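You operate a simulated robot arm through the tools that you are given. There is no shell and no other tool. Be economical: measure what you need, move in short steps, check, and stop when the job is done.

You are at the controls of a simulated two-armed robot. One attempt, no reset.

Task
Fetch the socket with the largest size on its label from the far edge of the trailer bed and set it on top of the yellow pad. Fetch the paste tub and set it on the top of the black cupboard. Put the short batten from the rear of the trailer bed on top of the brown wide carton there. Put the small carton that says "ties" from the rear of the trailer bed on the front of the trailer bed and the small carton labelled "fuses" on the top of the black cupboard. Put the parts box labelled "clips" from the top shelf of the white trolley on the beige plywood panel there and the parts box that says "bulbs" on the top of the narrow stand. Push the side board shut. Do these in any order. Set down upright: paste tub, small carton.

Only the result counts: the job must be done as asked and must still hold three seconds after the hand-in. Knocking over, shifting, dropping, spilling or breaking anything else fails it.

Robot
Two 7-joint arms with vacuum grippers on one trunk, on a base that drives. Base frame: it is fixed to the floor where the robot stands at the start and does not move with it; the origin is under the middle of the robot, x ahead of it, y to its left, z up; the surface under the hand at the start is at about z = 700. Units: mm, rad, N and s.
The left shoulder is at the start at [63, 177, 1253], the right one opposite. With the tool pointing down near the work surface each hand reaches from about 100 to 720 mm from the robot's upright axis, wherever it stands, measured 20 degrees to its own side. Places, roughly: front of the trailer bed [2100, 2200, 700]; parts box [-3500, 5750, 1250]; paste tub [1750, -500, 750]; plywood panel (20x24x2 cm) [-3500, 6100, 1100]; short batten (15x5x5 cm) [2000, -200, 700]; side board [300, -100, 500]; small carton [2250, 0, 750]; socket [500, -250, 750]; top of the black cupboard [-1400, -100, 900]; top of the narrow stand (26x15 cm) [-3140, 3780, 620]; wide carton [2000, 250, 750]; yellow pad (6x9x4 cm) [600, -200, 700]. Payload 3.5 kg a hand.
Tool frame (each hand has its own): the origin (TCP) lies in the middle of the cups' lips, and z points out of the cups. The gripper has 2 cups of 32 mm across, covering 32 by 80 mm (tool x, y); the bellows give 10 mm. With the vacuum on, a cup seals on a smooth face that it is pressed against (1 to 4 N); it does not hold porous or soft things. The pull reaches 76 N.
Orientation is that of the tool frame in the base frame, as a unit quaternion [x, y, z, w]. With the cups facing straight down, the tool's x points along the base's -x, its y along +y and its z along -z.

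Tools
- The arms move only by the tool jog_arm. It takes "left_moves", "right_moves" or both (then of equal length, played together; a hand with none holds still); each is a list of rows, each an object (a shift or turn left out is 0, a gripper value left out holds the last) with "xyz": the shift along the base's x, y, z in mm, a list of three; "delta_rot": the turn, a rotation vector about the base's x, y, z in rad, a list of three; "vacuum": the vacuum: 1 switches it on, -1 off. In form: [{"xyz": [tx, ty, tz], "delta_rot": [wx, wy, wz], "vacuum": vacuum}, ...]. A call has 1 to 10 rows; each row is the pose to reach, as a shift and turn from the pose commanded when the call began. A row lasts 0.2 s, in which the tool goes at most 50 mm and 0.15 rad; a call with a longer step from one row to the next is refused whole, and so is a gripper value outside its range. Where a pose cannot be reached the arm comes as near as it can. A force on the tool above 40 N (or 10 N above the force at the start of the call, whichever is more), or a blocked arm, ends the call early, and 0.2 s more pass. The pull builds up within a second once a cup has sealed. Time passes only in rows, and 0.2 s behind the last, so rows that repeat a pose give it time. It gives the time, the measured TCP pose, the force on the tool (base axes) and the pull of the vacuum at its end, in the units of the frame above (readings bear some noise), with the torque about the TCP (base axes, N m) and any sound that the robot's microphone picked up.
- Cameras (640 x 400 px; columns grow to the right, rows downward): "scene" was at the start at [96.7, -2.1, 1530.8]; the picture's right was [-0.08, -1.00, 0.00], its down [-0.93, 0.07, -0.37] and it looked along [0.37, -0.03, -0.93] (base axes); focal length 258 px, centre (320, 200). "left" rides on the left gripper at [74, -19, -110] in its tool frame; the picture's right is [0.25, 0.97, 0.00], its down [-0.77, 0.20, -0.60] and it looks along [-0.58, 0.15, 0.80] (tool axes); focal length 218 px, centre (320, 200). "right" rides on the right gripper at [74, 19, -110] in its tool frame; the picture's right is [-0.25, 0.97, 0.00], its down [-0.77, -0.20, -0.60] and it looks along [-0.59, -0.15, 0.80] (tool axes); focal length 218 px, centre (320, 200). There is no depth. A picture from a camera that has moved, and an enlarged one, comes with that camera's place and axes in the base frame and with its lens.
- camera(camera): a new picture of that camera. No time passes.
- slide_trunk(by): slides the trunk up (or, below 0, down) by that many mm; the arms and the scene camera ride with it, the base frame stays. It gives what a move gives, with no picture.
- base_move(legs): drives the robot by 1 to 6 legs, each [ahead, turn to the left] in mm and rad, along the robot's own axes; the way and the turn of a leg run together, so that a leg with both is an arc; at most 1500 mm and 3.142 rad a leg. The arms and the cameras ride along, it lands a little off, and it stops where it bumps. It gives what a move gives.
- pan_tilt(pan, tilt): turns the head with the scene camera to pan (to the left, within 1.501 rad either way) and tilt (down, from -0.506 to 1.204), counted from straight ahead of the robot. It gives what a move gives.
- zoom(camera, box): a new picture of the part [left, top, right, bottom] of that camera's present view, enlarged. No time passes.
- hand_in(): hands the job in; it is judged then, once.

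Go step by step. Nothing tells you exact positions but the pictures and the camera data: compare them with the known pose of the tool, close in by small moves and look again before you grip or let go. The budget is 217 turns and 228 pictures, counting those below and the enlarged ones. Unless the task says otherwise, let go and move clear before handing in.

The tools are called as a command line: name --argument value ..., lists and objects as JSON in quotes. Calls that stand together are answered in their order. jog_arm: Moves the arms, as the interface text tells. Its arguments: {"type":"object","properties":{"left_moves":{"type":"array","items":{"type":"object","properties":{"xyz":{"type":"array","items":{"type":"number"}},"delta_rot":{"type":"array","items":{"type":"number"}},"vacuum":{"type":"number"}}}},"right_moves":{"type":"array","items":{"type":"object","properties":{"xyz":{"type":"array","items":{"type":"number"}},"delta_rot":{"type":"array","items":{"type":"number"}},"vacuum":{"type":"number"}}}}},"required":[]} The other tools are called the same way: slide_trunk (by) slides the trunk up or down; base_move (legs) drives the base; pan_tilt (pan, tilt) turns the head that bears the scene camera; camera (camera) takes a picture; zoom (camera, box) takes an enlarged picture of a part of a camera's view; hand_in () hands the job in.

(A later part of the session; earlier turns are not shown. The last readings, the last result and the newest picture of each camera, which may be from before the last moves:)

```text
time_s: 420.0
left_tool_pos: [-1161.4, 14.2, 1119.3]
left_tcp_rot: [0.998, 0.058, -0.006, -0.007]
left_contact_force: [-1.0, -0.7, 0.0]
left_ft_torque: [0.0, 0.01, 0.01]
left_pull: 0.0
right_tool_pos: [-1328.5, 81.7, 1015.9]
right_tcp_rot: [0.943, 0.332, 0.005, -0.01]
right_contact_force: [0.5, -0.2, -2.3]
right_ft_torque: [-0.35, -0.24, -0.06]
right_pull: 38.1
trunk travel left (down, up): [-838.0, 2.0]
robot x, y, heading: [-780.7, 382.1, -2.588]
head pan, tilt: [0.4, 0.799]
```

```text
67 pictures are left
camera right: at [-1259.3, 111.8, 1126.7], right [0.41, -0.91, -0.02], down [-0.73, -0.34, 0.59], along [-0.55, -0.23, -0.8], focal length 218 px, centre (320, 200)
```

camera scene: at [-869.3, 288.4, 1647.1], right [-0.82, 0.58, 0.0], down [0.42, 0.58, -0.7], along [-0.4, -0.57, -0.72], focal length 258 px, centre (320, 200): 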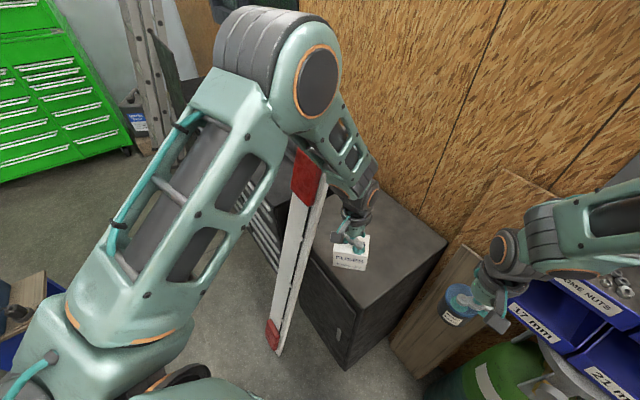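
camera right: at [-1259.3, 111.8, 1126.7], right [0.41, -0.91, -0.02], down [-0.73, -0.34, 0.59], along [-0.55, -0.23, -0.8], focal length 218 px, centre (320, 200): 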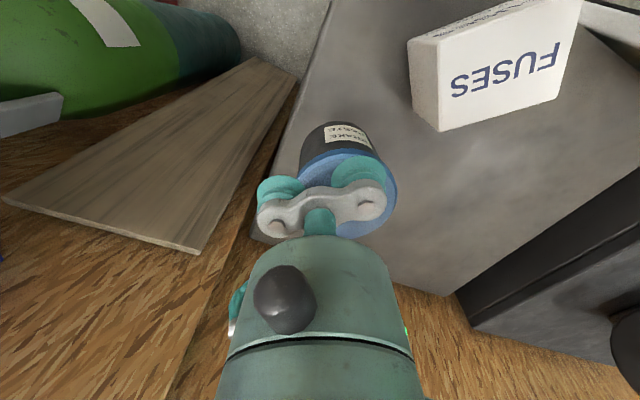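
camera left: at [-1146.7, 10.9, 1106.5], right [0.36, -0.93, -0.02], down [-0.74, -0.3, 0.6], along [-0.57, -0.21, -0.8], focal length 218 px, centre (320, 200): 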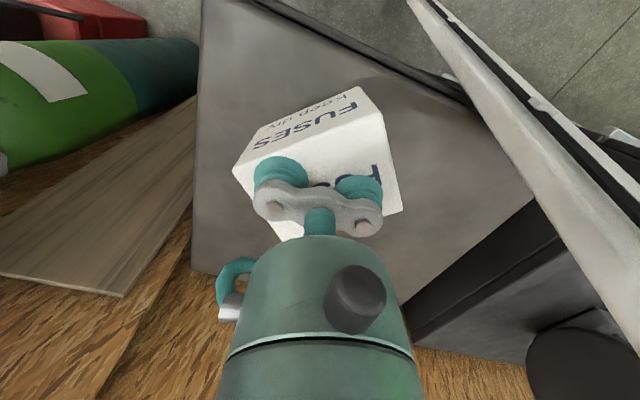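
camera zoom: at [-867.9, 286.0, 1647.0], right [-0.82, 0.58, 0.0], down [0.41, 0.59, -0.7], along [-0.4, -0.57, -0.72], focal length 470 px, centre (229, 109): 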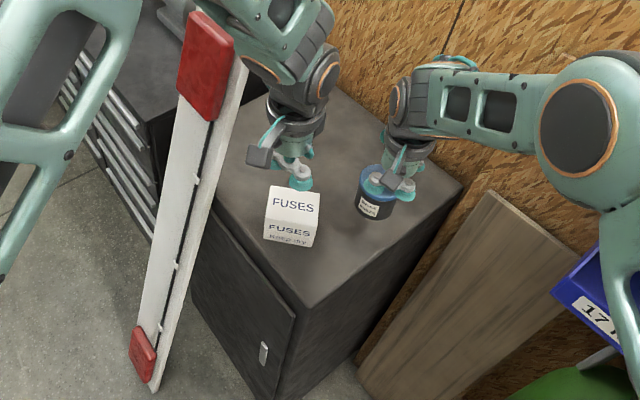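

jog_arm --right_moves '[{"xyz": [-5, -14, -30]}, {"xyz": [-5, -14, -60]}, {"xyz": [-5, -14, -74]}, {"xyz": [-5, -14, -80]}, {"xyz": [-5, -14, -84]}, {"xyz": [-5, -14, -88]}, {"xyz": [-5, -14, -91]}, {"xyz": [-5, -14, -94]}]'

camera --camera "right"

```text
time_s: 421.8
left_tool_pos: [-1159.8, 17.2, 1119.8]
left_tcp_rot: [0.998, 0.058, -0.008, -0.005]
left_contact_force: [-0.6, 0.0, 0.3]
left_ft_torque: [0.03, -0.02, 0.0]
left_pull: 0.1
right_tool_pos: [-1334.1, 70.2, 926.1]
right_tcp_rot: [0.943, 0.331, 0.002, -0.009]
right_contact_force: [-9.9, 1.7, 30.1]
right_ft_torque: [-0.78, -0.41, -0.16]
right_pull: 38.1
trunk travel left (down, up): [-838.0, 2.0]
robot x, y, heading: [-778.8, 378.4, -2.587]
head pan, tilt: [0.4, 0.799]
```

```text
66 pictures are left
camera right: at [-1263.1, 99.2, 1036.0], right [0.41, -0.91, -0.02], down [-0.73, -0.33, 0.6], along [-0.55, -0.23, -0.8], focal length 218 px, centre (320, 200)
```

right: 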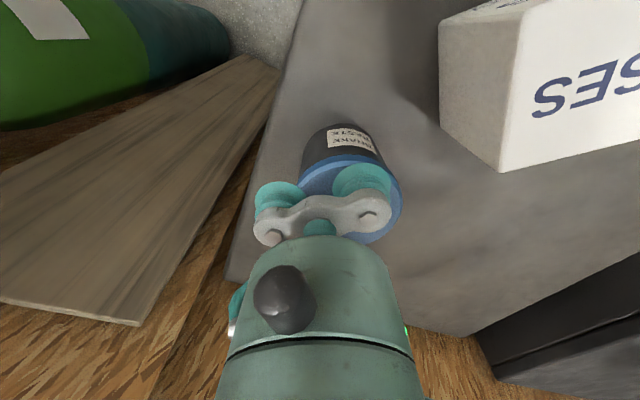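

Down in contact. I ease off, release and lift.

jog_arm --right_moves '[{"xyz": [0, 0, 2]}, {"xyz": [0, 0, 2.5], "vacuum": -1}, {"xyz": [0, 0, 2.5]}, {"xyz": [0, 0, 2.5]}, {"xyz": [0, 0, 10]}, {"xyz": [0, 0, 50]}, {"xyz": [0, 0, 95]}, {"xyz": [0, 20, 140]}, {"xyz": [20, 60, 160]}, {"xyz": [40, 105, 165]}]'

zoom --camera "scene" --box '[260, 140, 480, 360]'

```text
time_s: 424.0
left_tool_pos: [-1160.3, 16.4, 1119.4]
left_tcp_rot: [0.998, 0.057, -0.006, -0.005]
left_contact_force: [0.3, 0.1, 0.4]
left_ft_torque: [-0.02, -0.01, 0.0]
left_pull: 0.3
right_tool_pos: [-1288.9, 175.2, 1087.4]
right_tcp_rot: [0.943, 0.333, 0.005, -0.008]
right_contact_force: [0.7, -1.1, -0.9]
right_ft_torque: [-0.04, 0.0, -0.01]
right_pull: 0.0
trunk travel left (down, up): [-838.0, 2.0]
robot x, y, heading: [-780.7, 380.6, -2.587]
head pan, tilt: [0.4, 0.799]
```

```text
1.82 times, centred on (370, 250) of scene
camera zoom: at [-867.1, 289.1, 1647.2], right [-0.82, 0.58, 0.0], down [0.41, 0.58, -0.7], along [-0.4, -0.57, -0.72], focal length 470 px, centre (229, 109)
```

zoom: 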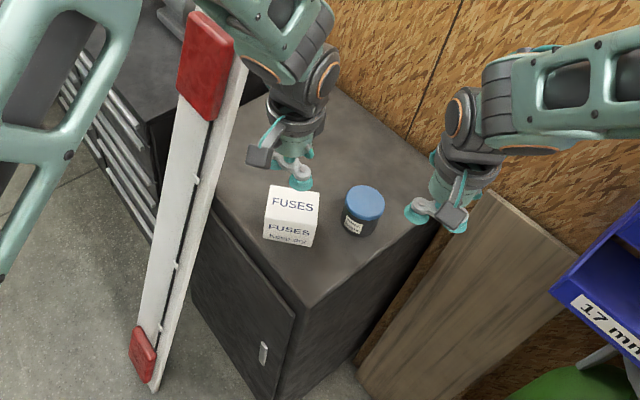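

Tub and FUSES are upright on the cupboard. I back off, turn north-west and look for the way to the trolley.

base_move --legs '[[-160, 0], [0, -1.5]]'

pan_tilt --pan 0.0 --tilt 0.35

camera --camera "scene"

```text
time_s: 429.0
left_tool_pos: [-1040.4, 812.1, 1118.5]
left_tcp_rot: [0.775, -0.632, -0.001, -0.01]
left_contact_force: [0.7, -0.4, -0.2]
left_ft_torque: [0.0, -0.02, 0.0]
left_pull: 0.0
right_tool_pos: [-893.5, 955.8, 1086.0]
right_tcp_rot: [0.92, -0.391, 0.011, -0.003]
right_contact_force: [-0.7, 0.8, -0.2]
right_ft_torque: [0.04, -0.01, -0.02]
right_pull: 0.0
trunk travel left (down, up): [-838.0, 2.0]
robot x, y, heading: [-642.2, 463.6, 2.216]
head pan, tilt: [0.4, 0.799]
```

```text
time_s: 429.9
left_tool_pos: [-1040.8, 813.7, 1119.2]
left_tcp_rot: [0.775, -0.632, -0.001, -0.009]
left_contact_force: [-0.2, 0.2, -0.6]
left_ft_torque: [0.01, 0.01, 0.02]
left_pull: 0.1
right_tool_pos: [-893.8, 956.3, 1086.5]
right_tcp_rot: [0.92, -0.392, 0.011, -0.003]
right_contact_force: [-0.4, -0.2, 0.2]
right_ft_torque: [0.03, 0.03, 0.01]
right_pull: 0.0
trunk travel left (down, up): [-838.0, 2.0]
robot x, y, heading: [-639.3, 463.0, 2.217]
head pan, tilt: [0.0, 0.351]
```

```text
64 pictures are left
camera scene: at [-728.1, 577.9, 1686.6], right [0.8, 0.6, 0.0], down [0.21, -0.28, -0.94], along [-0.56, 0.75, -0.34], focal length 258 px, centre (320, 200)
```

scene: 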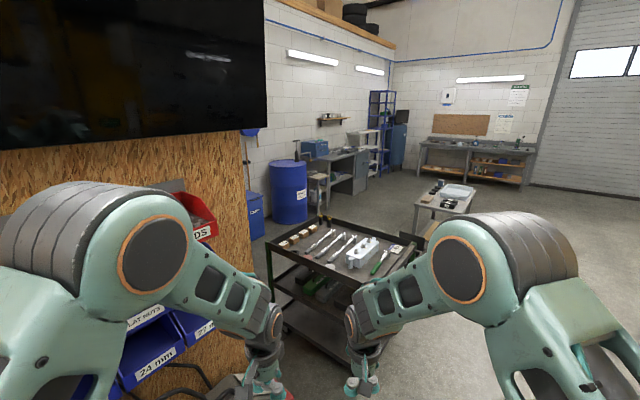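

zoom --camera "scene" --box '[240, 70, 560, 270]'

zoom --camera "scene" --box '[290, 90, 430, 210]'

```text
2.00 times, centred on (400, 170) of scene
camera zoom: at [-728.1, 577.9, 1686.6], right [0.8, 0.6, 0.0], down [0.21, -0.28, -0.94], along [-0.56, 0.75, -0.34], focal length 516 px, centre (160, 260)
```

zoom: 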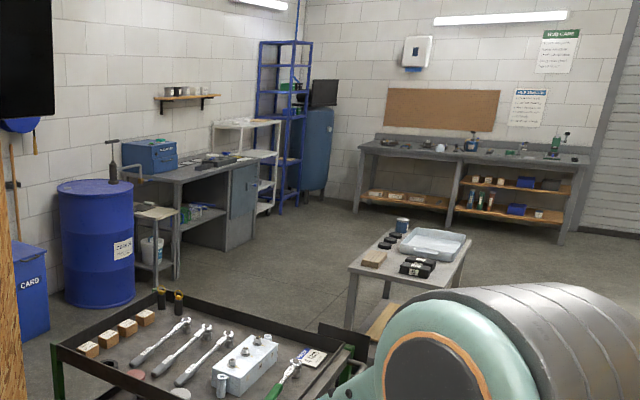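

```text
3.33 times, centred on (360, 150) of scene
camera zoom: at [-728.1, 577.9, 1686.6], right [0.8, 0.6, 0.0], down [0.21, -0.28, -0.94], along [-0.56, 0.75, -0.34], focal length 861 px, centre (187, 367)
```

zoom: 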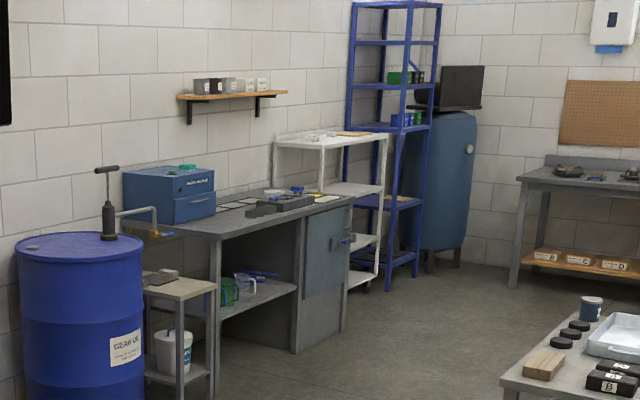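

The trolley and stand are along the far-left wall. A green tool trolley narrows the passage; I move closer and look.

base_move --legs '[[0, -0.2], [400, 0], [0, -0.55]]'

pan_tilt --pan 0.0 --tilt 0.75

camera --camera "scene"

```text
time_s: 434.7
left_tool_pos: [-860.9, 1344.8, 1119.1]
left_tcp_rot: [-0.488, 0.873, -0.003, 0.009]
left_contact_force: [-0.8, 0.4, -0.6]
left_ft_torque: [-0.01, 0.01, 0.02]
left_pull: 0.1
right_tool_pos: [-656.0, 1347.6, 1086.7]
right_tcp_rot: [0.711, -0.703, 0.012, 0.002]
right_contact_force: [0.5, -1.4, -0.2]
right_ft_torque: [0.04, -0.01, 0.03]
right_pull: 0.0
trunk travel left (down, up): [-838.0, 2.0]
robot x, y, heading: [-812.5, 817.5, 1.456]
head pan, tilt: [0.0, 0.351]
```

```text
time_s: 435.5
left_tool_pos: [-859.5, 1345.4, 1119.1]
left_tcp_rot: [-0.488, 0.873, -0.002, 0.008]
left_contact_force: [-0.5, -0.6, -0.5]
left_ft_torque: [0.03, 0.0, 0.01]
left_pull: 0.1
right_tool_pos: [-656.6, 1348.1, 1086.1]
right_tcp_rot: [0.711, -0.703, 0.011, 0.001]
right_contact_force: [-0.6, 0.3, 0.3]
right_ft_torque: [-0.01, -0.02, -0.03]
right_pull: 0.0
trunk travel left (down, up): [-838.0, 2.0]
robot x, y, heading: [-807.8, 814.5, 1.454]
head pan, tilt: [0.0, 0.75]
```

```text
61 pictures are left
camera scene: at [-794.7, 948.7, 1651.1], right [0.99, -0.11, 0.0], down [-0.08, -0.68, -0.73], along [0.08, 0.73, -0.68], focal length 258 px, centre (320, 200)
```

scene: 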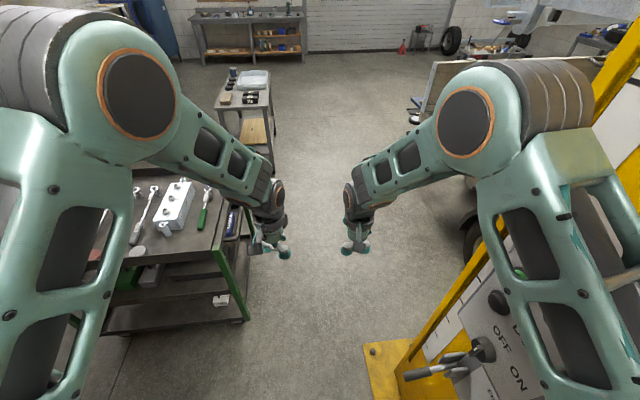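

base_move --legs '[[0, 0.135], [450, 0]]'

camera --camera "scene"

```text
time_s: 438.8
left_tool_pos: [-937.4, 1772.7, 1119.0]
left_tcp_rot: [-0.544, 0.839, -0.002, 0.008]
left_contact_force: [0.3, -0.2, 0.3]
left_ft_torque: [0.02, 0.03, -0.03]
left_pull: 0.0
right_tool_pos: [-734.1, 1802.4, 1087.4]
right_tcp_rot: [0.755, -0.655, 0.012, 0.0]
right_contact_force: [-0.9, -0.7, 0.6]
right_ft_torque: [-0.03, -0.02, -0.02]
right_pull: 0.0
trunk travel left (down, up): [-838.0, 2.0]
robot x, y, heading: [-816.6, 1258.9, 1.587]
head pan, tilt: [0.0, 0.75]
```

```text
60 pictures are left
camera scene: at [-820.7, 1387.7, 1651.2], right [1.0, 0.02, 0.0], down [0.01, -0.68, -0.73], along [-0.01, 0.73, -0.68], focal length 258 px, centre (320, 200)
```

scene: 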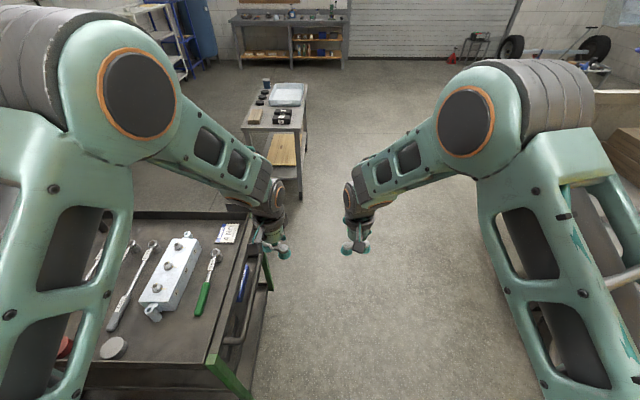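

base_move --legs '[[0, -0.1], [500, 0], [0, -0.1], [500, 0]]'

pan_tilt --pan 0.7 --tilt 0.45

camera --camera "scene"

```text
time_s: 445.4
left_tool_pos: [-677.8, 2782.0, 1119.3]
left_tcp_rot: [-0.447, 0.894, -0.003, 0.009]
left_contact_force: [0.3, 0.0, 0.1]
left_ft_torque: [0.02, -0.02, -0.02]
left_pull: 0.1
right_tool_pos: [-474.8, 2767.0, 1087.6]
right_tcp_rot: [-0.678, 0.735, -0.011, -0.001]
right_contact_force: [0.4, -0.2, -0.4]
right_ft_torque: [0.03, 0.02, -0.02]
right_pull: 0.0
trunk travel left (down, up): [-838.0, 2.0]
robot x, y, heading: [-677.3, 2258.3, 1.37]
head pan, tilt: [0.0, 0.75]
```

```text
time_s: 446.4
left_tool_pos: [-677.0, 2782.7, 1119.1]
left_tcp_rot: [-0.447, 0.894, -0.002, 0.008]
left_contact_force: [0.0, -0.5, -0.8]
left_ft_torque: [-0.01, 0.02, -0.01]
left_pull: 0.2
right_tool_pos: [-474.7, 2764.8, 1086.9]
right_tcp_rot: [-0.677, 0.736, -0.011, -0.002]
right_contact_force: [0.5, -0.5, 0.6]
right_ft_torque: [-0.02, 0.02, 0.02]
right_pull: 0.0
trunk travel left (down, up): [-838.0, 2.0]
robot x, y, heading: [-673.3, 2252.3, 1.364]
head pan, tilt: [0.7, 0.45]
```

```text
59 pictures are left
camera scene: at [-710.0, 2381.4, 1677.5], right [0.88, 0.47, 0.0], down [0.21, -0.38, -0.9], along [-0.43, 0.79, -0.44], focal length 258 px, centre (320, 200)
```

scene: 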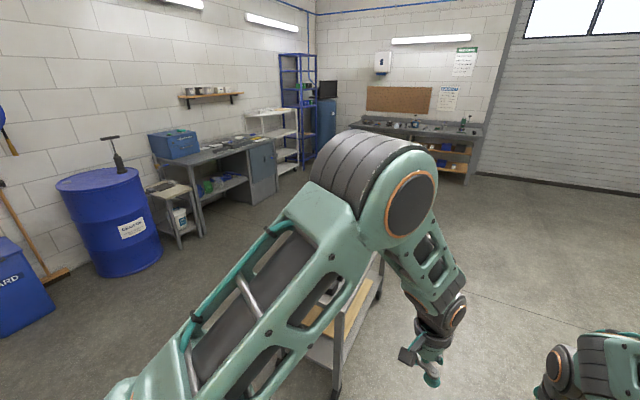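

Through the gap. Next I drive west then north, passing the middle table, toward the white trolley.

base_move --legs '[[0, 1.466], [1287, 0], [0, -1.073], [1350, 0], [1000, 0]]'

pan_tilt --pan 0.9 --tilt 0.4

camera --camera "scene"

```text
time_s: 452.2
left_tool_pos: [-1378.5, 2348.0, 1129.5]
left_tcp_rot: [0.932, -0.363, -0.018, -0.016]
left_contact_force: [-0.1, 0.5, -0.6]
left_ft_torque: [-0.07, 0.02, 0.04]
left_pull: 0.1
right_tool_pos: [-1342.1, 2547.0, 1099.7]
right_tcp_rot: [0.996, -0.088, -0.002, -0.018]
right_contact_force: [0.2, -1.2, -0.8]
right_ft_torque: [0.06, 0.09, -0.01]
right_pull: 0.0
trunk travel left (down, up): [-838.0, 2.0]
robot x, y, heading: [-873.0, 2337.4, 2.774]
head pan, tilt: [0.7, 0.45]
stopped in leg 2: the robot was blocked; the commanded pose is now the measured one
```

```text
time_s: 452.9
left_tool_pos: [-1383.4, 2366.0, 1127.9]
left_tcp_rot: [0.93, -0.366, -0.016, -0.012]
left_contact_force: [0.7, -1.1, 2.0]
left_ft_torque: [0.01, 0.05, 0.0]
left_pull: 0.1
right_tool_pos: [-1345.3, 2565.3, 1095.8]
right_tcp_rot: [0.996, -0.093, -0.001, -0.013]
right_contact_force: [1.4, -1.7, 1.0]
right_ft_torque: [0.05, 0.0, 0.0]
right_pull: 0.1
trunk travel left (down, up): [-838.0, 2.0]
robot x, y, heading: [-869.1, 2339.7, 2.772]
head pan, tilt: [0.901, 0.4]
```

```text
58 pictures are left
camera scene: at [-988.8, 2296.8, 1682.6], right [-0.51, 0.86, 0.01], down [0.33, 0.2, -0.92], along [-0.79, -0.47, -0.39], focal length 258 px, centre (320, 200)
```

scene: 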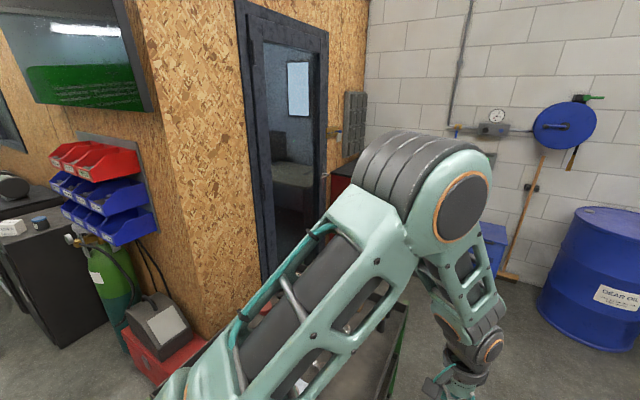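

I bumped the green trolley's corner. I back off and take a line farther north of it.

base_move --legs '[[-160, 0], [0, -0.65], [520, 0], [0, 0.95], [950, 0]]'

pan_tilt --pan 1.5 --tilt 0.6

camera --camera "scene"

```text
time_s: 465.7
left_tool_pos: [-2478.1, 2701.6, 1125.0]
left_tcp_rot: [0.971, -0.24, -0.014, -0.009]
left_contact_force: [-0.1, 0.4, 0.3]
left_ft_torque: [0.01, -0.01, 0.01]
left_pull: 0.0
right_tool_pos: [-2493.8, 2905.8, 1092.0]
right_tcp_rot: [0.999, 0.04, 0.001, -0.009]
right_contact_force: [-0.2, 0.4, 0.4]
right_ft_torque: [0.0, -0.01, -0.03]
right_pull: 0.1
trunk travel left (down, up): [-838.0, 2.0]
robot x, y, heading: [-1966.9, 2803.3, 3.043]
head pan, tilt: [0.901, 0.4]
```

```text
time_s: 466.7
left_tool_pos: [-2477.8, 2701.1, 1125.0]
left_tcp_rot: [0.971, -0.24, -0.013, -0.008]
left_contact_force: [-0.1, -0.5, 0.3]
left_ft_torque: [-0.03, 0.01, -0.01]
left_pull: 0.1
right_tool_pos: [-2492.2, 2904.6, 1091.4]
right_tcp_rot: [0.999, 0.039, 0.003, -0.009]
right_contact_force: [1.4, 0.1, -0.5]
right_ft_torque: [0.01, -0.02, -0.01]
right_pull: 0.0
trunk travel left (down, up): [-838.0, 2.0]
robot x, y, heading: [-1969.1, 2807.2, 3.048]
head pan, tilt: [1.499, 0.6]
```

```text
57 pictures are left
camera scene: at [-2033.0, 2721.7, 1663.9], right [-0.99, 0.17, 0.0], down [0.1, 0.56, -0.83], along [-0.14, -0.81, -0.56], focal length 258 px, centre (320, 200)
```

scene: 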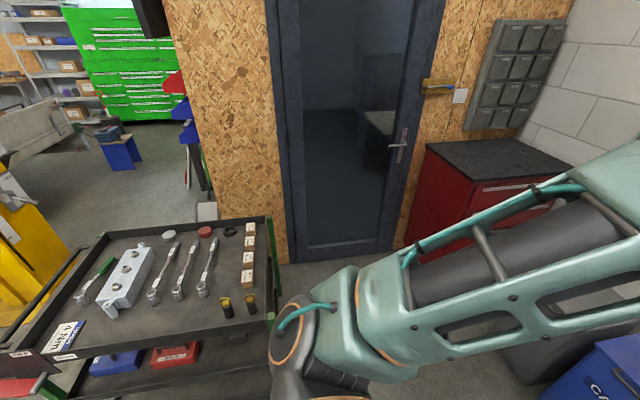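

The green trolley looks unmoved. I head north to the white trolley.

base_move --legs '[[0, -1.287], [1400, 0], [1140, 0], [0, 1.0]]'

pan_tilt --pan 0.0 --tilt 0.5

camera --camera "scene"

```text
time_s: 485.0
left_tool_pos: [-3007.7, 5364.6, 1124.9]
left_tcp_rot: [0.928, -0.372, -0.012, -0.009]
left_contact_force: [0.2, 0.5, -0.3]
left_ft_torque: [0.02, -0.02, 0.02]
left_pull: 0.1
right_tool_pos: [-2967.4, 5563.1, 1092.3]
right_tcp_rot: [0.995, -0.1, 0.004, -0.008]
right_contact_force: [0.4, -0.6, 1.1]
right_ft_torque: [0.03, 0.01, 0.0]
right_pull: 0.1
trunk travel left (down, up): [-838.0, 2.0]
robot x, y, heading: [-2492.7, 5325.0, 2.767]
head pan, tilt: [1.499, 0.6]
```

```text
time_s: 486.6
left_tool_pos: [-3008.5, 5363.2, 1124.4]
left_tcp_rot: [0.928, -0.372, -0.012, -0.009]
left_contact_force: [0.7, 0.0, -0.3]
left_ft_torque: [-0.03, 0.01, 0.02]
left_pull: 0.0
right_tool_pos: [-2966.5, 5563.5, 1091.5]
right_tcp_rot: [0.995, -0.1, 0.003, -0.009]
right_contact_force: [0.6, -0.2, 0.5]
right_ft_torque: [-0.01, -0.01, 0.01]
right_pull: 0.1
trunk travel left (down, up): [-838.0, 2.0]
robot x, y, heading: [-2488.7, 5324.4, 2.764]
head pan, tilt: [0.0, 0.499]
```

```text
56 pictures are left
camera scene: at [-2621.1, 5373.9, 1673.0], right [0.36, 0.93, 0.0], down [0.45, -0.17, -0.88], along [-0.82, 0.32, -0.48], focal length 258 px, centre (320, 200)
```

scene: 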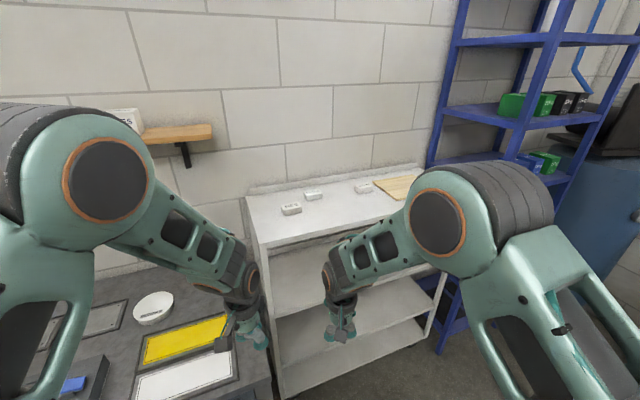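

zoom --camera "scene" --box '[270, 170, 430, 250]'

```text
4.00 times, centred on (350, 210) of scene
camera zoom: at [-2621.1, 5373.9, 1673.0], right [0.36, 0.93, 0.0], down [0.45, -0.17, -0.88], along [-0.82, 0.32, -0.48], focal length 1033 px, centre (200, 160)
```

zoom: 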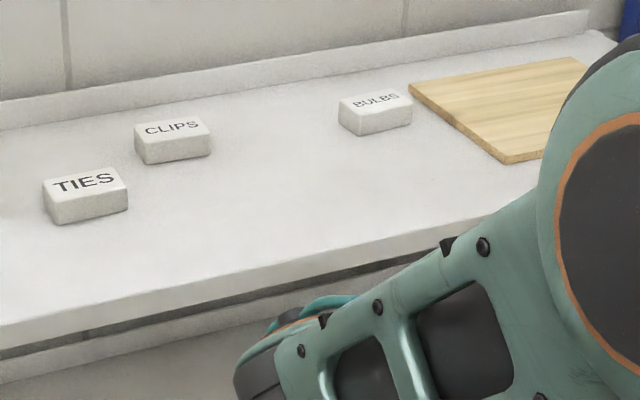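

TIES, CLIPS, BULBS and the panel are visible. I raise both hands above shelf height and drive to the trolley.

jog_arm --left_moves '[{"xyz": [0, 0, 40]}, {"xyz": [0, 0, 80]}, {"xyz": [0, 0, 115]}, {"xyz": [0, 0, 115]}]' --right_moves '[{"xyz": [0, 0, 45]}, {"xyz": [0, 0, 90]}, {"xyz": [0, 0, 135]}, {"xyz": [0, 0, 150]}]'

base_move --legs '[[0, -0.318], [700, 0], [0, 0.69]]'

pan_tilt --pan -0.2 --tilt 0.8

camera --camera "scene"

camera --camera "right"

```text
time_s: 487.6
left_tool_pos: [-3009.0, 5363.5, 1242.5]
left_tcp_rot: [0.928, -0.372, -0.012, -0.01]
left_contact_force: [-0.5, -0.4, 0.3]
left_ft_torque: [0.05, -0.02, 0.03]
left_pull: 0.0
right_tool_pos: [-2968.4, 5560.6, 1242.0]
right_tcp_rot: [0.995, -0.099, 0.003, -0.008]
right_contact_force: [0.2, 0.1, -0.3]
right_ft_torque: [0.0, -0.02, 0.01]
right_pull: 0.2
trunk travel left (down, up): [-838.0, 2.0]
robot x, y, heading: [-2487.2, 5323.5, 2.771]
head pan, tilt: [0.0, 0.499]
```

```text
time_s: 494.2
left_tool_pos: [-3521.4, 5618.3, 1242.9]
left_tcp_rot: [0.98, -0.199, -0.014, -0.006]
left_contact_force: [-0.5, 0.1, 0.2]
left_ft_torque: [-0.01, -0.02, -0.01]
left_pull: 0.0
right_tool_pos: [-3552.7, 5818.6, 1241.7]
right_tcp_rot: [0.997, 0.082, 0.001, -0.009]
right_contact_force: [-0.1, -0.6, 0.1]
right_ft_torque: [-0.01, 0.02, 0.04]
right_pull: 0.1
trunk travel left (down, up): [-838.0, 2.0]
robot x, y, heading: [-3021.8, 5765.8, 3.132]
head pan, tilt: [0.0, 0.499]
```

```text
time_s: 495.1
left_tool_pos: [-3521.1, 5617.1, 1243.4]
left_tcp_rot: [0.98, -0.198, -0.013, -0.007]
left_contact_force: [-0.4, -0.3, -0.7]
left_ft_torque: [0.01, 0.0, 0.01]
left_pull: 0.2
right_tool_pos: [-3554.4, 5818.3, 1242.7]
right_tcp_rot: [0.997, 0.083, 0.0, -0.009]
right_contact_force: [-0.9, -1.1, 0.5]
right_ft_torque: [0.0, 0.01, 0.01]
right_pull: 0.0
trunk travel left (down, up): [-838.0, 2.0]
robot x, y, heading: [-3023.0, 5764.6, 3.134]
head pan, tilt: [-0.201, 0.799]
```

```text
54 pictures are left
camera scene: at [-3151.4, 5781.4, 1647.1], right [0.21, 0.98, 0.0], down [0.7, -0.15, -0.7], along [-0.68, 0.15, -0.72], focal length 258 px, centre (320, 200)
```

scene: 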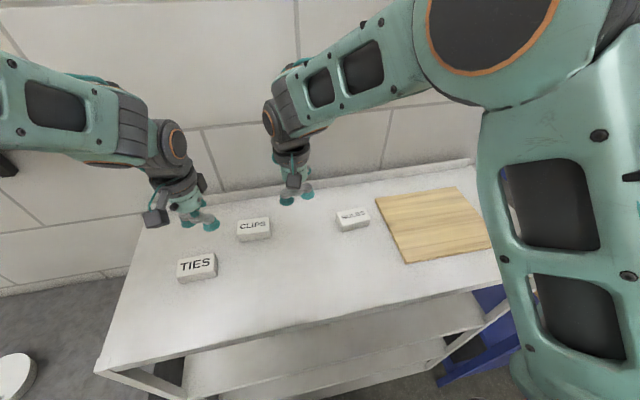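

```text
53 pictures are left
camera right: at [-3478.0, 5809.7, 1352.4], right [-0.09, -1.0, -0.02], down [-0.79, 0.06, 0.6], along [-0.6, 0.07, -0.8], focal length 218 px, centre (320, 200)
```

right: 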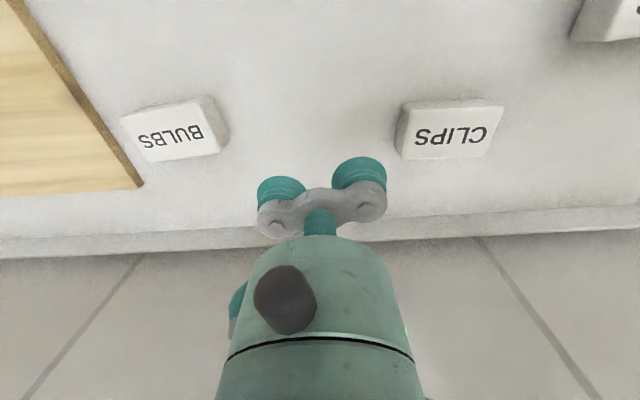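

CLIPS top is at about [-3557,5708,1170]. I bring the right hand's cup over it.

jog_arm --right_moves '[{"xyz": [-3, -40, -10]}, {"xyz": [-7, -86, -20]}, {"xyz": [-7, -86, -40]}, {"xyz": [-7, -86, -40]}]'

camera --camera "right"

zoom --camera "scene" --box '[200, 160, 360, 260]'

```text
time_s: 496.1
left_tool_pos: [-3520.4, 5617.7, 1242.3]
left_tcp_rot: [0.98, -0.2, -0.014, -0.008]
left_contact_force: [-0.4, 0.4, -0.4]
left_ft_torque: [0.03, 0.02, -0.02]
left_pull: 0.0
right_tool_pos: [-3566.9, 5738.2, 1206.4]
right_tcp_rot: [0.997, 0.075, 0.001, 0.0]
right_contact_force: [-0.4, -0.4, 0.3]
right_ft_torque: [-0.01, -0.01, 0.02]
right_pull: 0.0
trunk travel left (down, up): [-838.0, 2.0]
robot x, y, heading: [-3023.9, 5764.4, 3.117]
head pan, tilt: [-0.201, 0.799]
```

```text
52 pictures are left
camera right: at [-3490.2, 5730.4, 1316.5], right [-0.11, -0.99, 0.0], down [-0.79, 0.09, 0.6], along [-0.6, 0.06, -0.8], focal length 218 px, centre (320, 200)
```

right: 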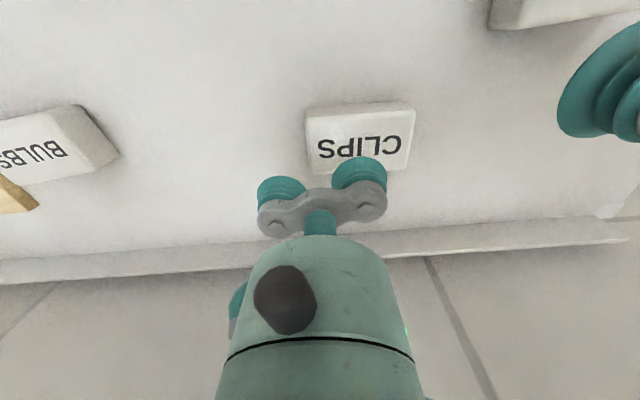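

```text
4.00 times, centred on (280, 210) of scene
camera zoom: at [-3151.6, 5782.6, 1647.0], right [0.21, 0.98, 0.0], down [0.7, -0.15, -0.7], along [-0.68, 0.15, -0.72], focal length 1033 px, centre (480, 160)
```

zoom: 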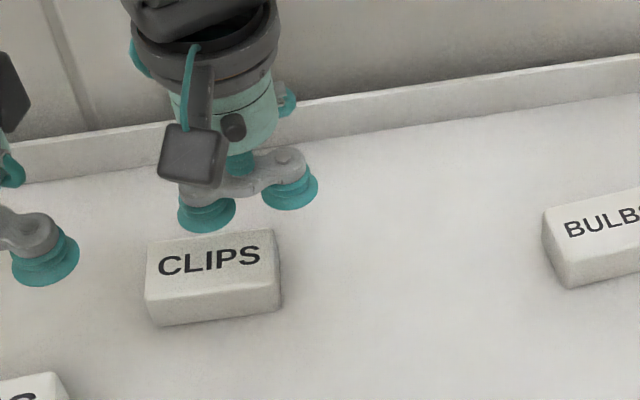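

jog_arm --right_moves '[{"xyz": [11, -5, -15]}, {"xyz": [11, -5, -28], "vacuum": 1}, {"xyz": [11, -5, -33]}, {"xyz": [11, -5, -37]}, {"xyz": [11, -5, -41]}, {"xyz": [11, -5, -45]}, {"xyz": [11, -5, -45]}]'

```text
time_s: 497.6
left_tool_pos: [-3519.2, 5617.5, 1243.6]
left_tcp_rot: [0.98, -0.199, -0.015, -0.008]
left_contact_force: [-0.4, 0.9, -0.9]
left_ft_torque: [-0.01, 0.01, 0.01]
left_pull: 0.0
right_tool_pos: [-3556.5, 5732.3, 1164.6]
right_tcp_rot: [0.997, 0.072, -0.001, 0.001]
right_contact_force: [-6.7, -3.4, 29.3]
right_ft_torque: [-0.77, -0.11, -0.03]
right_pull: 37.5
trunk travel left (down, up): [-838.0, 2.0]
robot x, y, heading: [-3018.8, 5768.9, 3.128]
head pan, tilt: [-0.201, 0.799]
```

Sealed. I lift CLIPS and carry it over the plywood panel.

jog_arm --right_moves '[{"xyz": [0, 0, 25]}, {"xyz": [0, 0, 60]}, {"xyz": [5, 35, 80]}, {"xyz": [12, 80, 85]}, {"xyz": [20, 128, 85]}, {"xyz": [28, 176, 85]}, {"xyz": [36, 224, 85]}, {"xyz": [44, 272, 85]}, {"xyz": [52, 320, 85]}, {"xyz": [60, 366, 85]}]'

jog_arm --right_moves '[{"xyz": [6, 35, 0]}, {"xyz": [8, 46, -10]}, {"xyz": [8, 46, -30]}, {"xyz": [8, 46, -30]}]'

camera --camera "scene"

camera --camera "right"

```text
time_s: 499.9
left_tool_pos: [-3523.3, 5620.2, 1243.6]
left_tcp_rot: [0.98, -0.198, -0.014, -0.006]
left_contact_force: [0.1, 0.2, 0.5]
left_ft_torque: [-0.02, 0.0, 0.0]
left_pull: 0.0
right_tool_pos: [-3492.7, 6095.8, 1238.6]
right_tcp_rot: [0.997, 0.082, 0.002, -0.009]
right_contact_force: [0.2, 0.6, -0.8]
right_ft_torque: [-0.5, -0.08, -0.03]
right_pull: 38.2
trunk travel left (down, up): [-838.0, 2.0]
robot x, y, heading: [-3022.3, 5760.6, 3.136]
head pan, tilt: [-0.201, 0.799]
```

```text
time_s: 500.9
left_tool_pos: [-3520.9, 5618.4, 1241.6]
left_tcp_rot: [0.98, -0.198, -0.014, -0.007]
left_contact_force: [-0.3, 0.9, 0.3]
left_ft_torque: [0.0, -0.01, 0.02]
left_pull: 0.0
right_tool_pos: [-3483.7, 6139.4, 1211.6]
right_tcp_rot: [0.997, 0.082, 0.001, -0.008]
right_contact_force: [1.1, 0.7, -0.6]
right_ft_torque: [-0.46, -0.03, -0.04]
right_pull: 38.3
trunk travel left (down, up): [-838.0, 2.0]
robot x, y, heading: [-3021.2, 5765.2, 3.133]
head pan, tilt: [-0.201, 0.799]
```

```text
50 pictures are left
camera scene: at [-3150.9, 5781.6, 1647.1], right [0.21, 0.98, 0.0], down [0.7, -0.15, -0.7], along [-0.68, 0.15, -0.72], focal length 258 px, centre (320, 200)
```

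scene: 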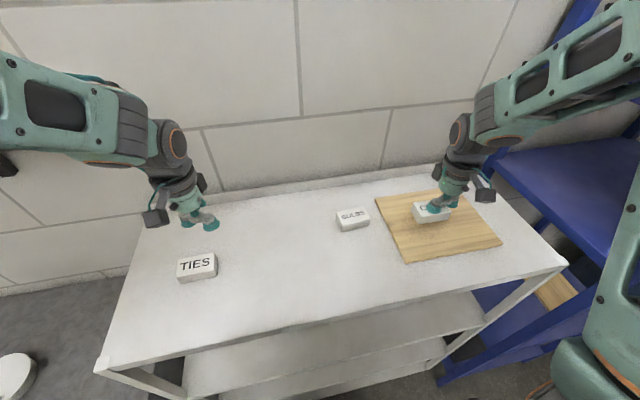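

```text
49 pictures are left
camera right: at [-3407.7, 6130.8, 1321.5], right [-0.09, -1.0, -0.02], down [-0.79, 0.06, 0.6], along [-0.6, 0.07, -0.8], focal length 218 px, centre (320, 200)
```

right: 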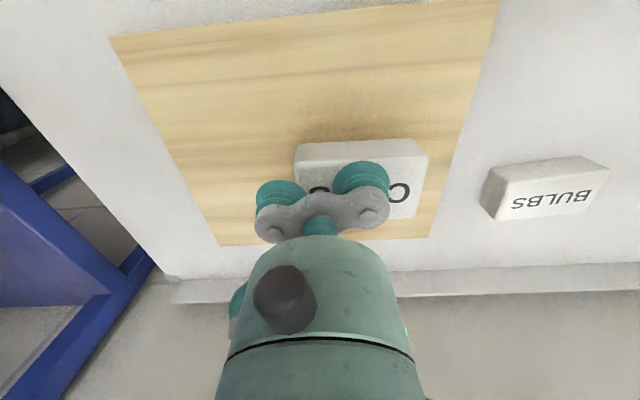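

jog_arm --right_moves '[{"xyz": [12, 8, -5]}, {"xyz": [25, 18, -12]}, {"xyz": [25, 18, -17]}, {"xyz": [25, 18, -21]}, {"xyz": [25, 18, -24]}, {"xyz": [25, 18, -27]}, {"xyz": [25, 18, -30]}]'

```text
time_s: 502.4
left_tool_pos: [-3522.4, 5619.0, 1243.3]
left_tcp_rot: [0.98, -0.198, -0.014, -0.007]
left_contact_force: [0.5, 0.2, -0.1]
left_ft_torque: [-0.03, 0.05, -0.02]
left_pull: 0.0
right_tool_pos: [-3458.4, 6157.3, 1180.8]
right_tcp_rot: [0.997, 0.082, 0.001, -0.009]
right_contact_force: [0.7, -0.4, -1.1]
right_ft_torque: [-0.48, -0.06, -0.07]
right_pull: 37.3
trunk travel left (down, up): [-838.0, 2.0]
robot x, y, heading: [-3022.3, 5766.9, 3.132]
head pan, tilt: [-0.201, 0.799]
```

jog_arm --right_moves '[{"xyz": [0, 0, -3]}, {"xyz": [0, 0, -6]}, {"xyz": [0, 0, -9]}, {"xyz": [0, 0, -12]}]'

camera --camera "right"

```text
time_s: 503.4
left_tool_pos: [-3521.1, 5616.8, 1242.6]
left_tcp_rot: [0.98, -0.198, -0.015, -0.007]
left_contact_force: [-0.1, -0.1, 0.3]
left_ft_torque: [0.01, 0.0, -0.04]
left_pull: 0.1
right_tool_pos: [-3457.4, 6158.1, 1171.2]
right_tcp_rot: [0.997, 0.081, -0.001, -0.011]
right_contact_force: [-6.5, 6.8, 31.0]
right_ft_torque: [-0.84, -0.37, -0.08]
right_pull: 37.7
trunk travel left (down, up): [-838.0, 2.0]
robot x, y, heading: [-3021.0, 5763.7, 3.133]
head pan, tilt: [-0.201, 0.799]
```

```text
48 pictures are left
camera right: at [-3380.5, 6149.3, 1281.7], right [-0.09, -1.0, -0.02], down [-0.79, 0.06, 0.61], along [-0.6, 0.07, -0.79], focal length 218 px, centre (320, 200)
```

right: 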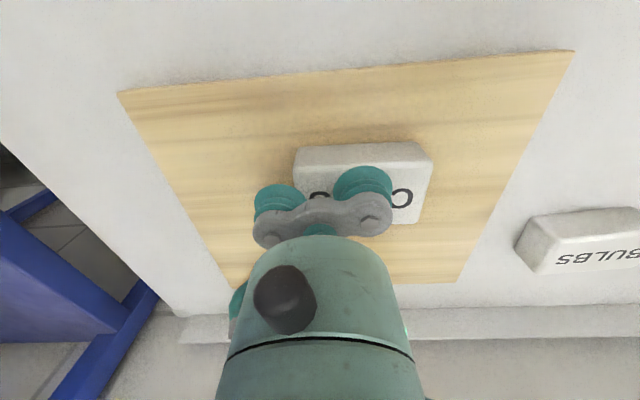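

On the panel. I release, rise, and move over to BULBS.

jog_arm --right_moves '[{"xyz": [0, 0, 2.5]}, {"xyz": [0, 0, 3], "vacuum": -1}, {"xyz": [0, 0, 3]}, {"xyz": [0, 0, 3]}, {"xyz": [0, 0, 12]}, {"xyz": [0, 0, 50]}, {"xyz": [-15, -40, 60]}, {"xyz": [-35, -85, 60]}, {"xyz": [-50, -130, 60]}, {"xyz": [-65, -170, 60]}]'

camera --camera "right"

camera --camera "scene"

```text
time_s: 505.6
left_tool_pos: [-3522.1, 5616.5, 1242.6]
left_tcp_rot: [0.98, -0.198, -0.014, -0.008]
left_contact_force: [-0.4, -0.1, 0.1]
left_ft_torque: [0.03, -0.04, 0.0]
left_pull: 0.1
right_tool_pos: [-3523.3, 5986.5, 1227.1]
right_tcp_rot: [0.997, 0.081, 0.002, -0.01]
right_contact_force: [-0.5, 0.0, -0.4]
right_ft_torque: [0.04, -0.03, 0.03]
right_pull: 0.0
trunk travel left (down, up): [-838.0, 2.0]
robot x, y, heading: [-3021.6, 5763.0, 3.125]
head pan, tilt: [-0.201, 0.799]
```

```text
47 pictures are left
camera right: at [-3447.3, 5978.3, 1338.0], right [-0.09, -1.0, -0.02], down [-0.79, 0.06, 0.6], along [-0.6, 0.07, -0.8], focal length 218 px, centre (320, 200)
```

right: 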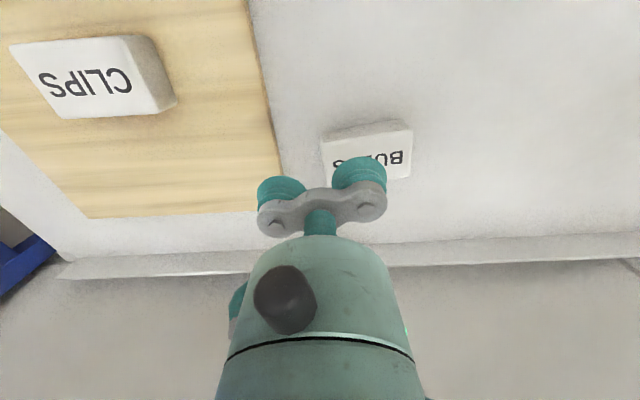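

```text
46 pictures are left
camera scene: at [-3151.9, 5779.9, 1647.0], right [0.21, 0.98, 0.0], down [0.7, -0.15, -0.7], along [-0.68, 0.15, -0.72], focal length 258 px, centre (320, 200)
```

scene: 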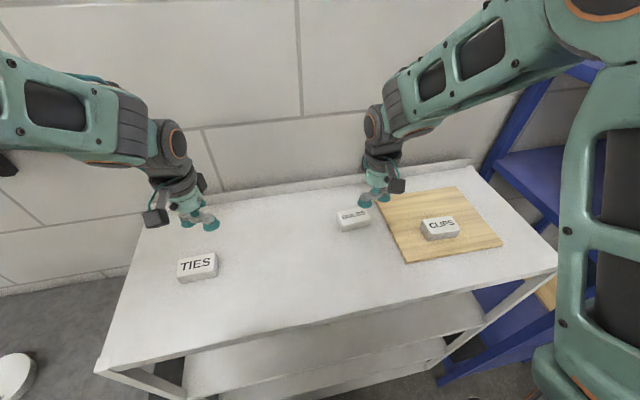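

jog_arm --right_moves '[{"xyz": [-11, -15.5, -25]}, {"xyz": [-11, -15.5, -48], "vacuum": 1}, {"xyz": [-11, -15.5, -53]}, {"xyz": [-11, -15.5, -57]}, {"xyz": [-11, -15.5, -61]}, {"xyz": [-11, -15.5, -65]}, {"xyz": [-11, -15.5, -65]}]'

```text
time_s: 507.2
left_tool_pos: [-3520.1, 5619.2, 1244.1]
left_tcp_rot: [0.98, -0.198, -0.015, -0.006]
left_contact_force: [0.2, -0.6, -0.4]
left_ft_torque: [0.01, 0.03, -0.03]
left_pull: 0.0
right_tool_pos: [-3533.4, 5972.6, 1164.4]
right_tcp_rot: [0.997, 0.081, -0.001, -0.01]
right_contact_force: [-7.2, 5.6, 26.1]
right_ft_torque: [-0.89, 0.0, -0.15]
right_pull: 38.2
trunk travel left (down, up): [-838.0, 2.0]
robot x, y, heading: [-3021.7, 5770.9, 3.128]
head pan, tilt: [-0.201, 0.799]
```

Sealed. I lift BULBS, back off and drive south to the narrow stand.

jog_arm --right_moves '[{"xyz": [0, 0, 20]}, {"xyz": [0, 0, 60]}, {"xyz": [0, 0, 90]}, {"xyz": [0, 0, 90]}]'

base_move --legs '[[-520, 0], [0, 1.571], [1400, 0], [750, 0], [0, -1.571]]'

pan_tilt --pan 0.0 --tilt 0.6

camera --camera "scene"

```text
time_s: 508.2
left_tool_pos: [-3523.1, 5617.8, 1241.8]
left_tcp_rot: [0.98, -0.199, -0.013, -0.008]
left_contact_force: [0.0, -0.4, -0.2]
left_ft_torque: [0.0, -0.04, -0.01]
left_pull: 0.1
right_tool_pos: [-3532.7, 5970.8, 1254.6]
right_tcp_rot: [0.997, 0.082, 0.002, -0.009]
right_contact_force: [0.4, -0.1, -0.5]
right_ft_torque: [-0.53, -0.09, 0.04]
right_pull: 37.6
trunk travel left (down, up): [-838.0, 2.0]
robot x, y, heading: [-3022.2, 5764.1, 3.131]
head pan, tilt: [-0.201, 0.799]
```

```text
time_s: 529.2
left_tool_pos: [-3054.9, 3495.9, 1242.9]
left_tcp_rot: [0.974, -0.224, -0.014, -0.007]
left_contact_force: [0.7, -0.5, 0.4]
left_ft_torque: [0.01, 0.03, 0.01]
left_pull: 0.2
right_tool_pos: [-3045.2, 3849.0, 1255.2]
right_tcp_rot: [0.998, 0.055, 0.001, -0.009]
right_contact_force: [-0.5, 0.0, -0.2]
right_ft_torque: [-0.53, -0.09, 0.06]
right_pull: 37.5
trunk travel left (down, up): [-838.0, 2.0]
robot x, y, heading: [-2546.4, 3618.5, 3.074]
head pan, tilt: [-0.201, 0.799]
```

```text
time_s: 529.9
left_tool_pos: [-3053.7, 3495.0, 1242.9]
left_tcp_rot: [0.974, -0.224, -0.014, -0.008]
left_contact_force: [-0.8, 0.3, 0.4]
left_ft_torque: [-0.04, 0.04, 0.0]
left_pull: 0.0
right_tool_pos: [-3043.8, 3849.3, 1254.9]
right_tcp_rot: [0.998, 0.055, 0.001, -0.009]
right_contact_force: [-0.5, -0.1, -0.3]
right_ft_torque: [-0.54, -0.05, 0.04]
right_pull: 38.3
trunk travel left (down, up): [-838.0, 2.0]
robot x, y, heading: [-2542.9, 3614.8, 3.074]
head pan, tilt: [0.0, 0.6]
```

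```text
45 pictures are left
camera scene: at [-2685.3, 3624.2, 1663.9], right [0.07, 1.0, 0.0], down [0.56, -0.04, -0.82], along [-0.82, 0.05, -0.57], focal length 258 px, centre (320, 200)
```

scene: 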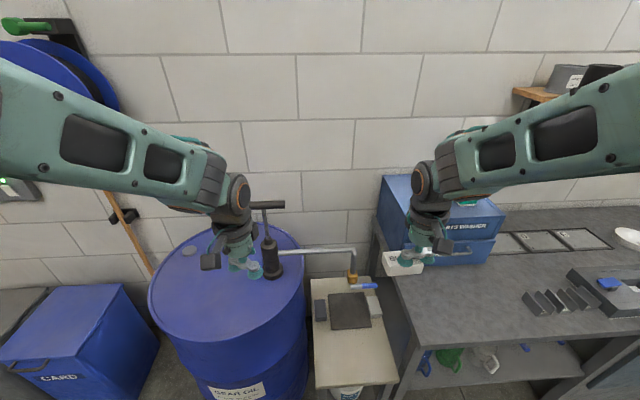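

The stand's free front part (around [-3140, 3760, 620]) lies between the barrel and bench. I retract the left hand from the pump, lower the trunk, and bring BULBS above the stand.

jog_arm --left_moves '[{"xyz": [40, 0, 0]}, {"xyz": [80, 5, 0]}, {"xyz": [120, 10, 0]}, {"xyz": [150, 10, 0]}]' --right_moves '[{"xyz": [-10, -25, 0]}, {"xyz": [-20, -50, 0]}, {"xyz": [-30, -75, 0]}, {"xyz": [-40, -94, 0]}]'

slide_trunk --by -88

jog_arm --right_moves '[{"xyz": [-20, 0, -40]}, {"xyz": [-40, 0, -80]}, {"xyz": [-59, 0, -120]}, {"xyz": [-59, 0, -165]}, {"xyz": [-59, 0, -210]}, {"xyz": [-59, 0, -250]}, {"xyz": [-59, 0, -250]}]'

pan_tilt --pan -0.1 --tilt 0.9

camera --camera "scene"

camera --camera "right"

```text
time_s: 530.9
left_tool_pos: [-2903.2, 3503.9, 1244.4]
left_tcp_rot: [0.974, -0.225, -0.014, -0.009]
left_contact_force: [0.2, 0.6, 0.2]
left_ft_torque: [0.03, 0.01, 0.01]
left_pull: 0.1
right_tool_pos: [-3084.9, 3751.5, 1255.0]
right_tcp_rot: [0.998, 0.054, 0.001, -0.011]
right_contact_force: [0.5, -0.8, -0.6]
right_ft_torque: [-0.5, -0.03, 0.06]
right_pull: 37.9
trunk travel left (down, up): [-838.0, 2.0]
robot x, y, heading: [-2553.1, 3617.1, 3.076]
head pan, tilt: [0.0, 0.6]
```

```text
time_s: 532.2
left_tool_pos: [-2904.1, 3505.7, 1157.5]
left_tcp_rot: [0.974, -0.225, -0.013, -0.007]
left_contact_force: [-0.1, -0.1, 0.2]
left_ft_torque: [-0.01, 0.01, -0.01]
left_pull: 0.0
right_tool_pos: [-3084.4, 3754.1, 1167.4]
right_tcp_rot: [0.998, 0.055, 0.001, -0.01]
right_contact_force: [0.0, 0.4, -0.7]
right_ft_torque: [-0.55, -0.04, 0.05]
right_pull: 37.9
trunk travel left (down, up): [-750.0, 90.0]
robot x, y, heading: [-2547.9, 3614.7, 3.075]
head pan, tilt: [0.0, 0.6]
```

```text
time_s: 533.8
left_tool_pos: [-2904.1, 3504.7, 1157.5]
left_tcp_rot: [0.974, -0.225, -0.013, -0.008]
left_contact_force: [-0.4, 0.3, 0.3]
left_ft_torque: [0.03, -0.02, -0.04]
left_pull: 0.1
right_tool_pos: [-3141.0, 3752.5, 919.4]
right_tcp_rot: [0.998, 0.056, 0.002, -0.009]
right_contact_force: [0.5, -0.3, 1.2]
right_ft_torque: [0.0, -0.01, -0.02]
right_pull: 0.1
trunk travel left (down, up): [-750.0, 90.0]
robot x, y, heading: [-2548.3, 3619.2, 3.075]
head pan, tilt: [0.0, 0.6]
```

```text
time_s: 534.6
left_tool_pos: [-2904.1, 3506.5, 1157.2]
left_tcp_rot: [0.974, -0.225, -0.013, -0.008]
left_contact_force: [0.5, -0.2, -0.3]
left_ft_torque: [0.0, 0.03, -0.01]
left_pull: 0.0
right_tool_pos: [-3141.4, 3753.1, 918.3]
right_tcp_rot: [0.998, 0.055, 0.002, -0.008]
right_contact_force: [-0.2, -0.2, 0.2]
right_ft_torque: [-0.04, 0.0, 0.01]
right_pull: 0.0
trunk travel left (down, up): [-750.0, 90.0]
robot x, y, heading: [-2549.7, 3615.7, 3.083]
head pan, tilt: [-0.099, 0.901]
```

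```text
44 pictures are left
camera scene: at [-2671.8, 3630.6, 1551.2], right [0.16, 0.99, 0.0], down [0.77, -0.13, -0.62], along [-0.61, 0.1, -0.78], focal length 258 px, centre (320, 200)
```

scene: 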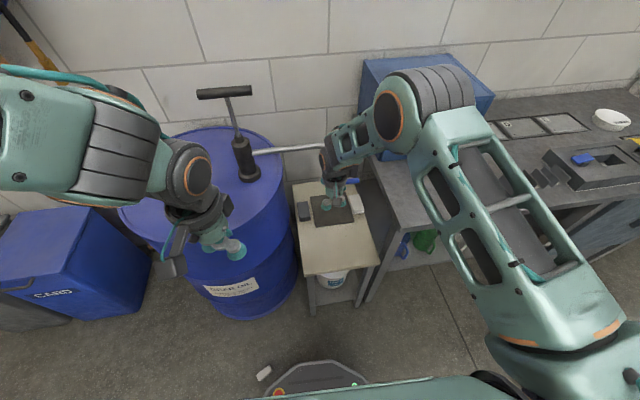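

```text
43 pictures are left
camera right: at [-3066.2, 3740.5, 1028.8], right [-0.15, -0.99, -0.02], down [-0.79, 0.1, 0.6], along [-0.6, 0.1, -0.8], focal length 218 px, centre (320, 200)
```

right: 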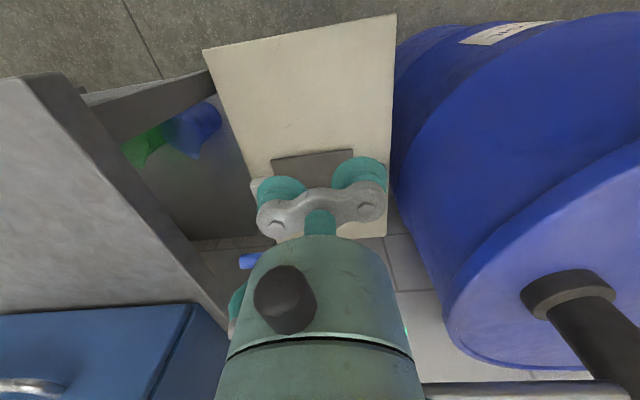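

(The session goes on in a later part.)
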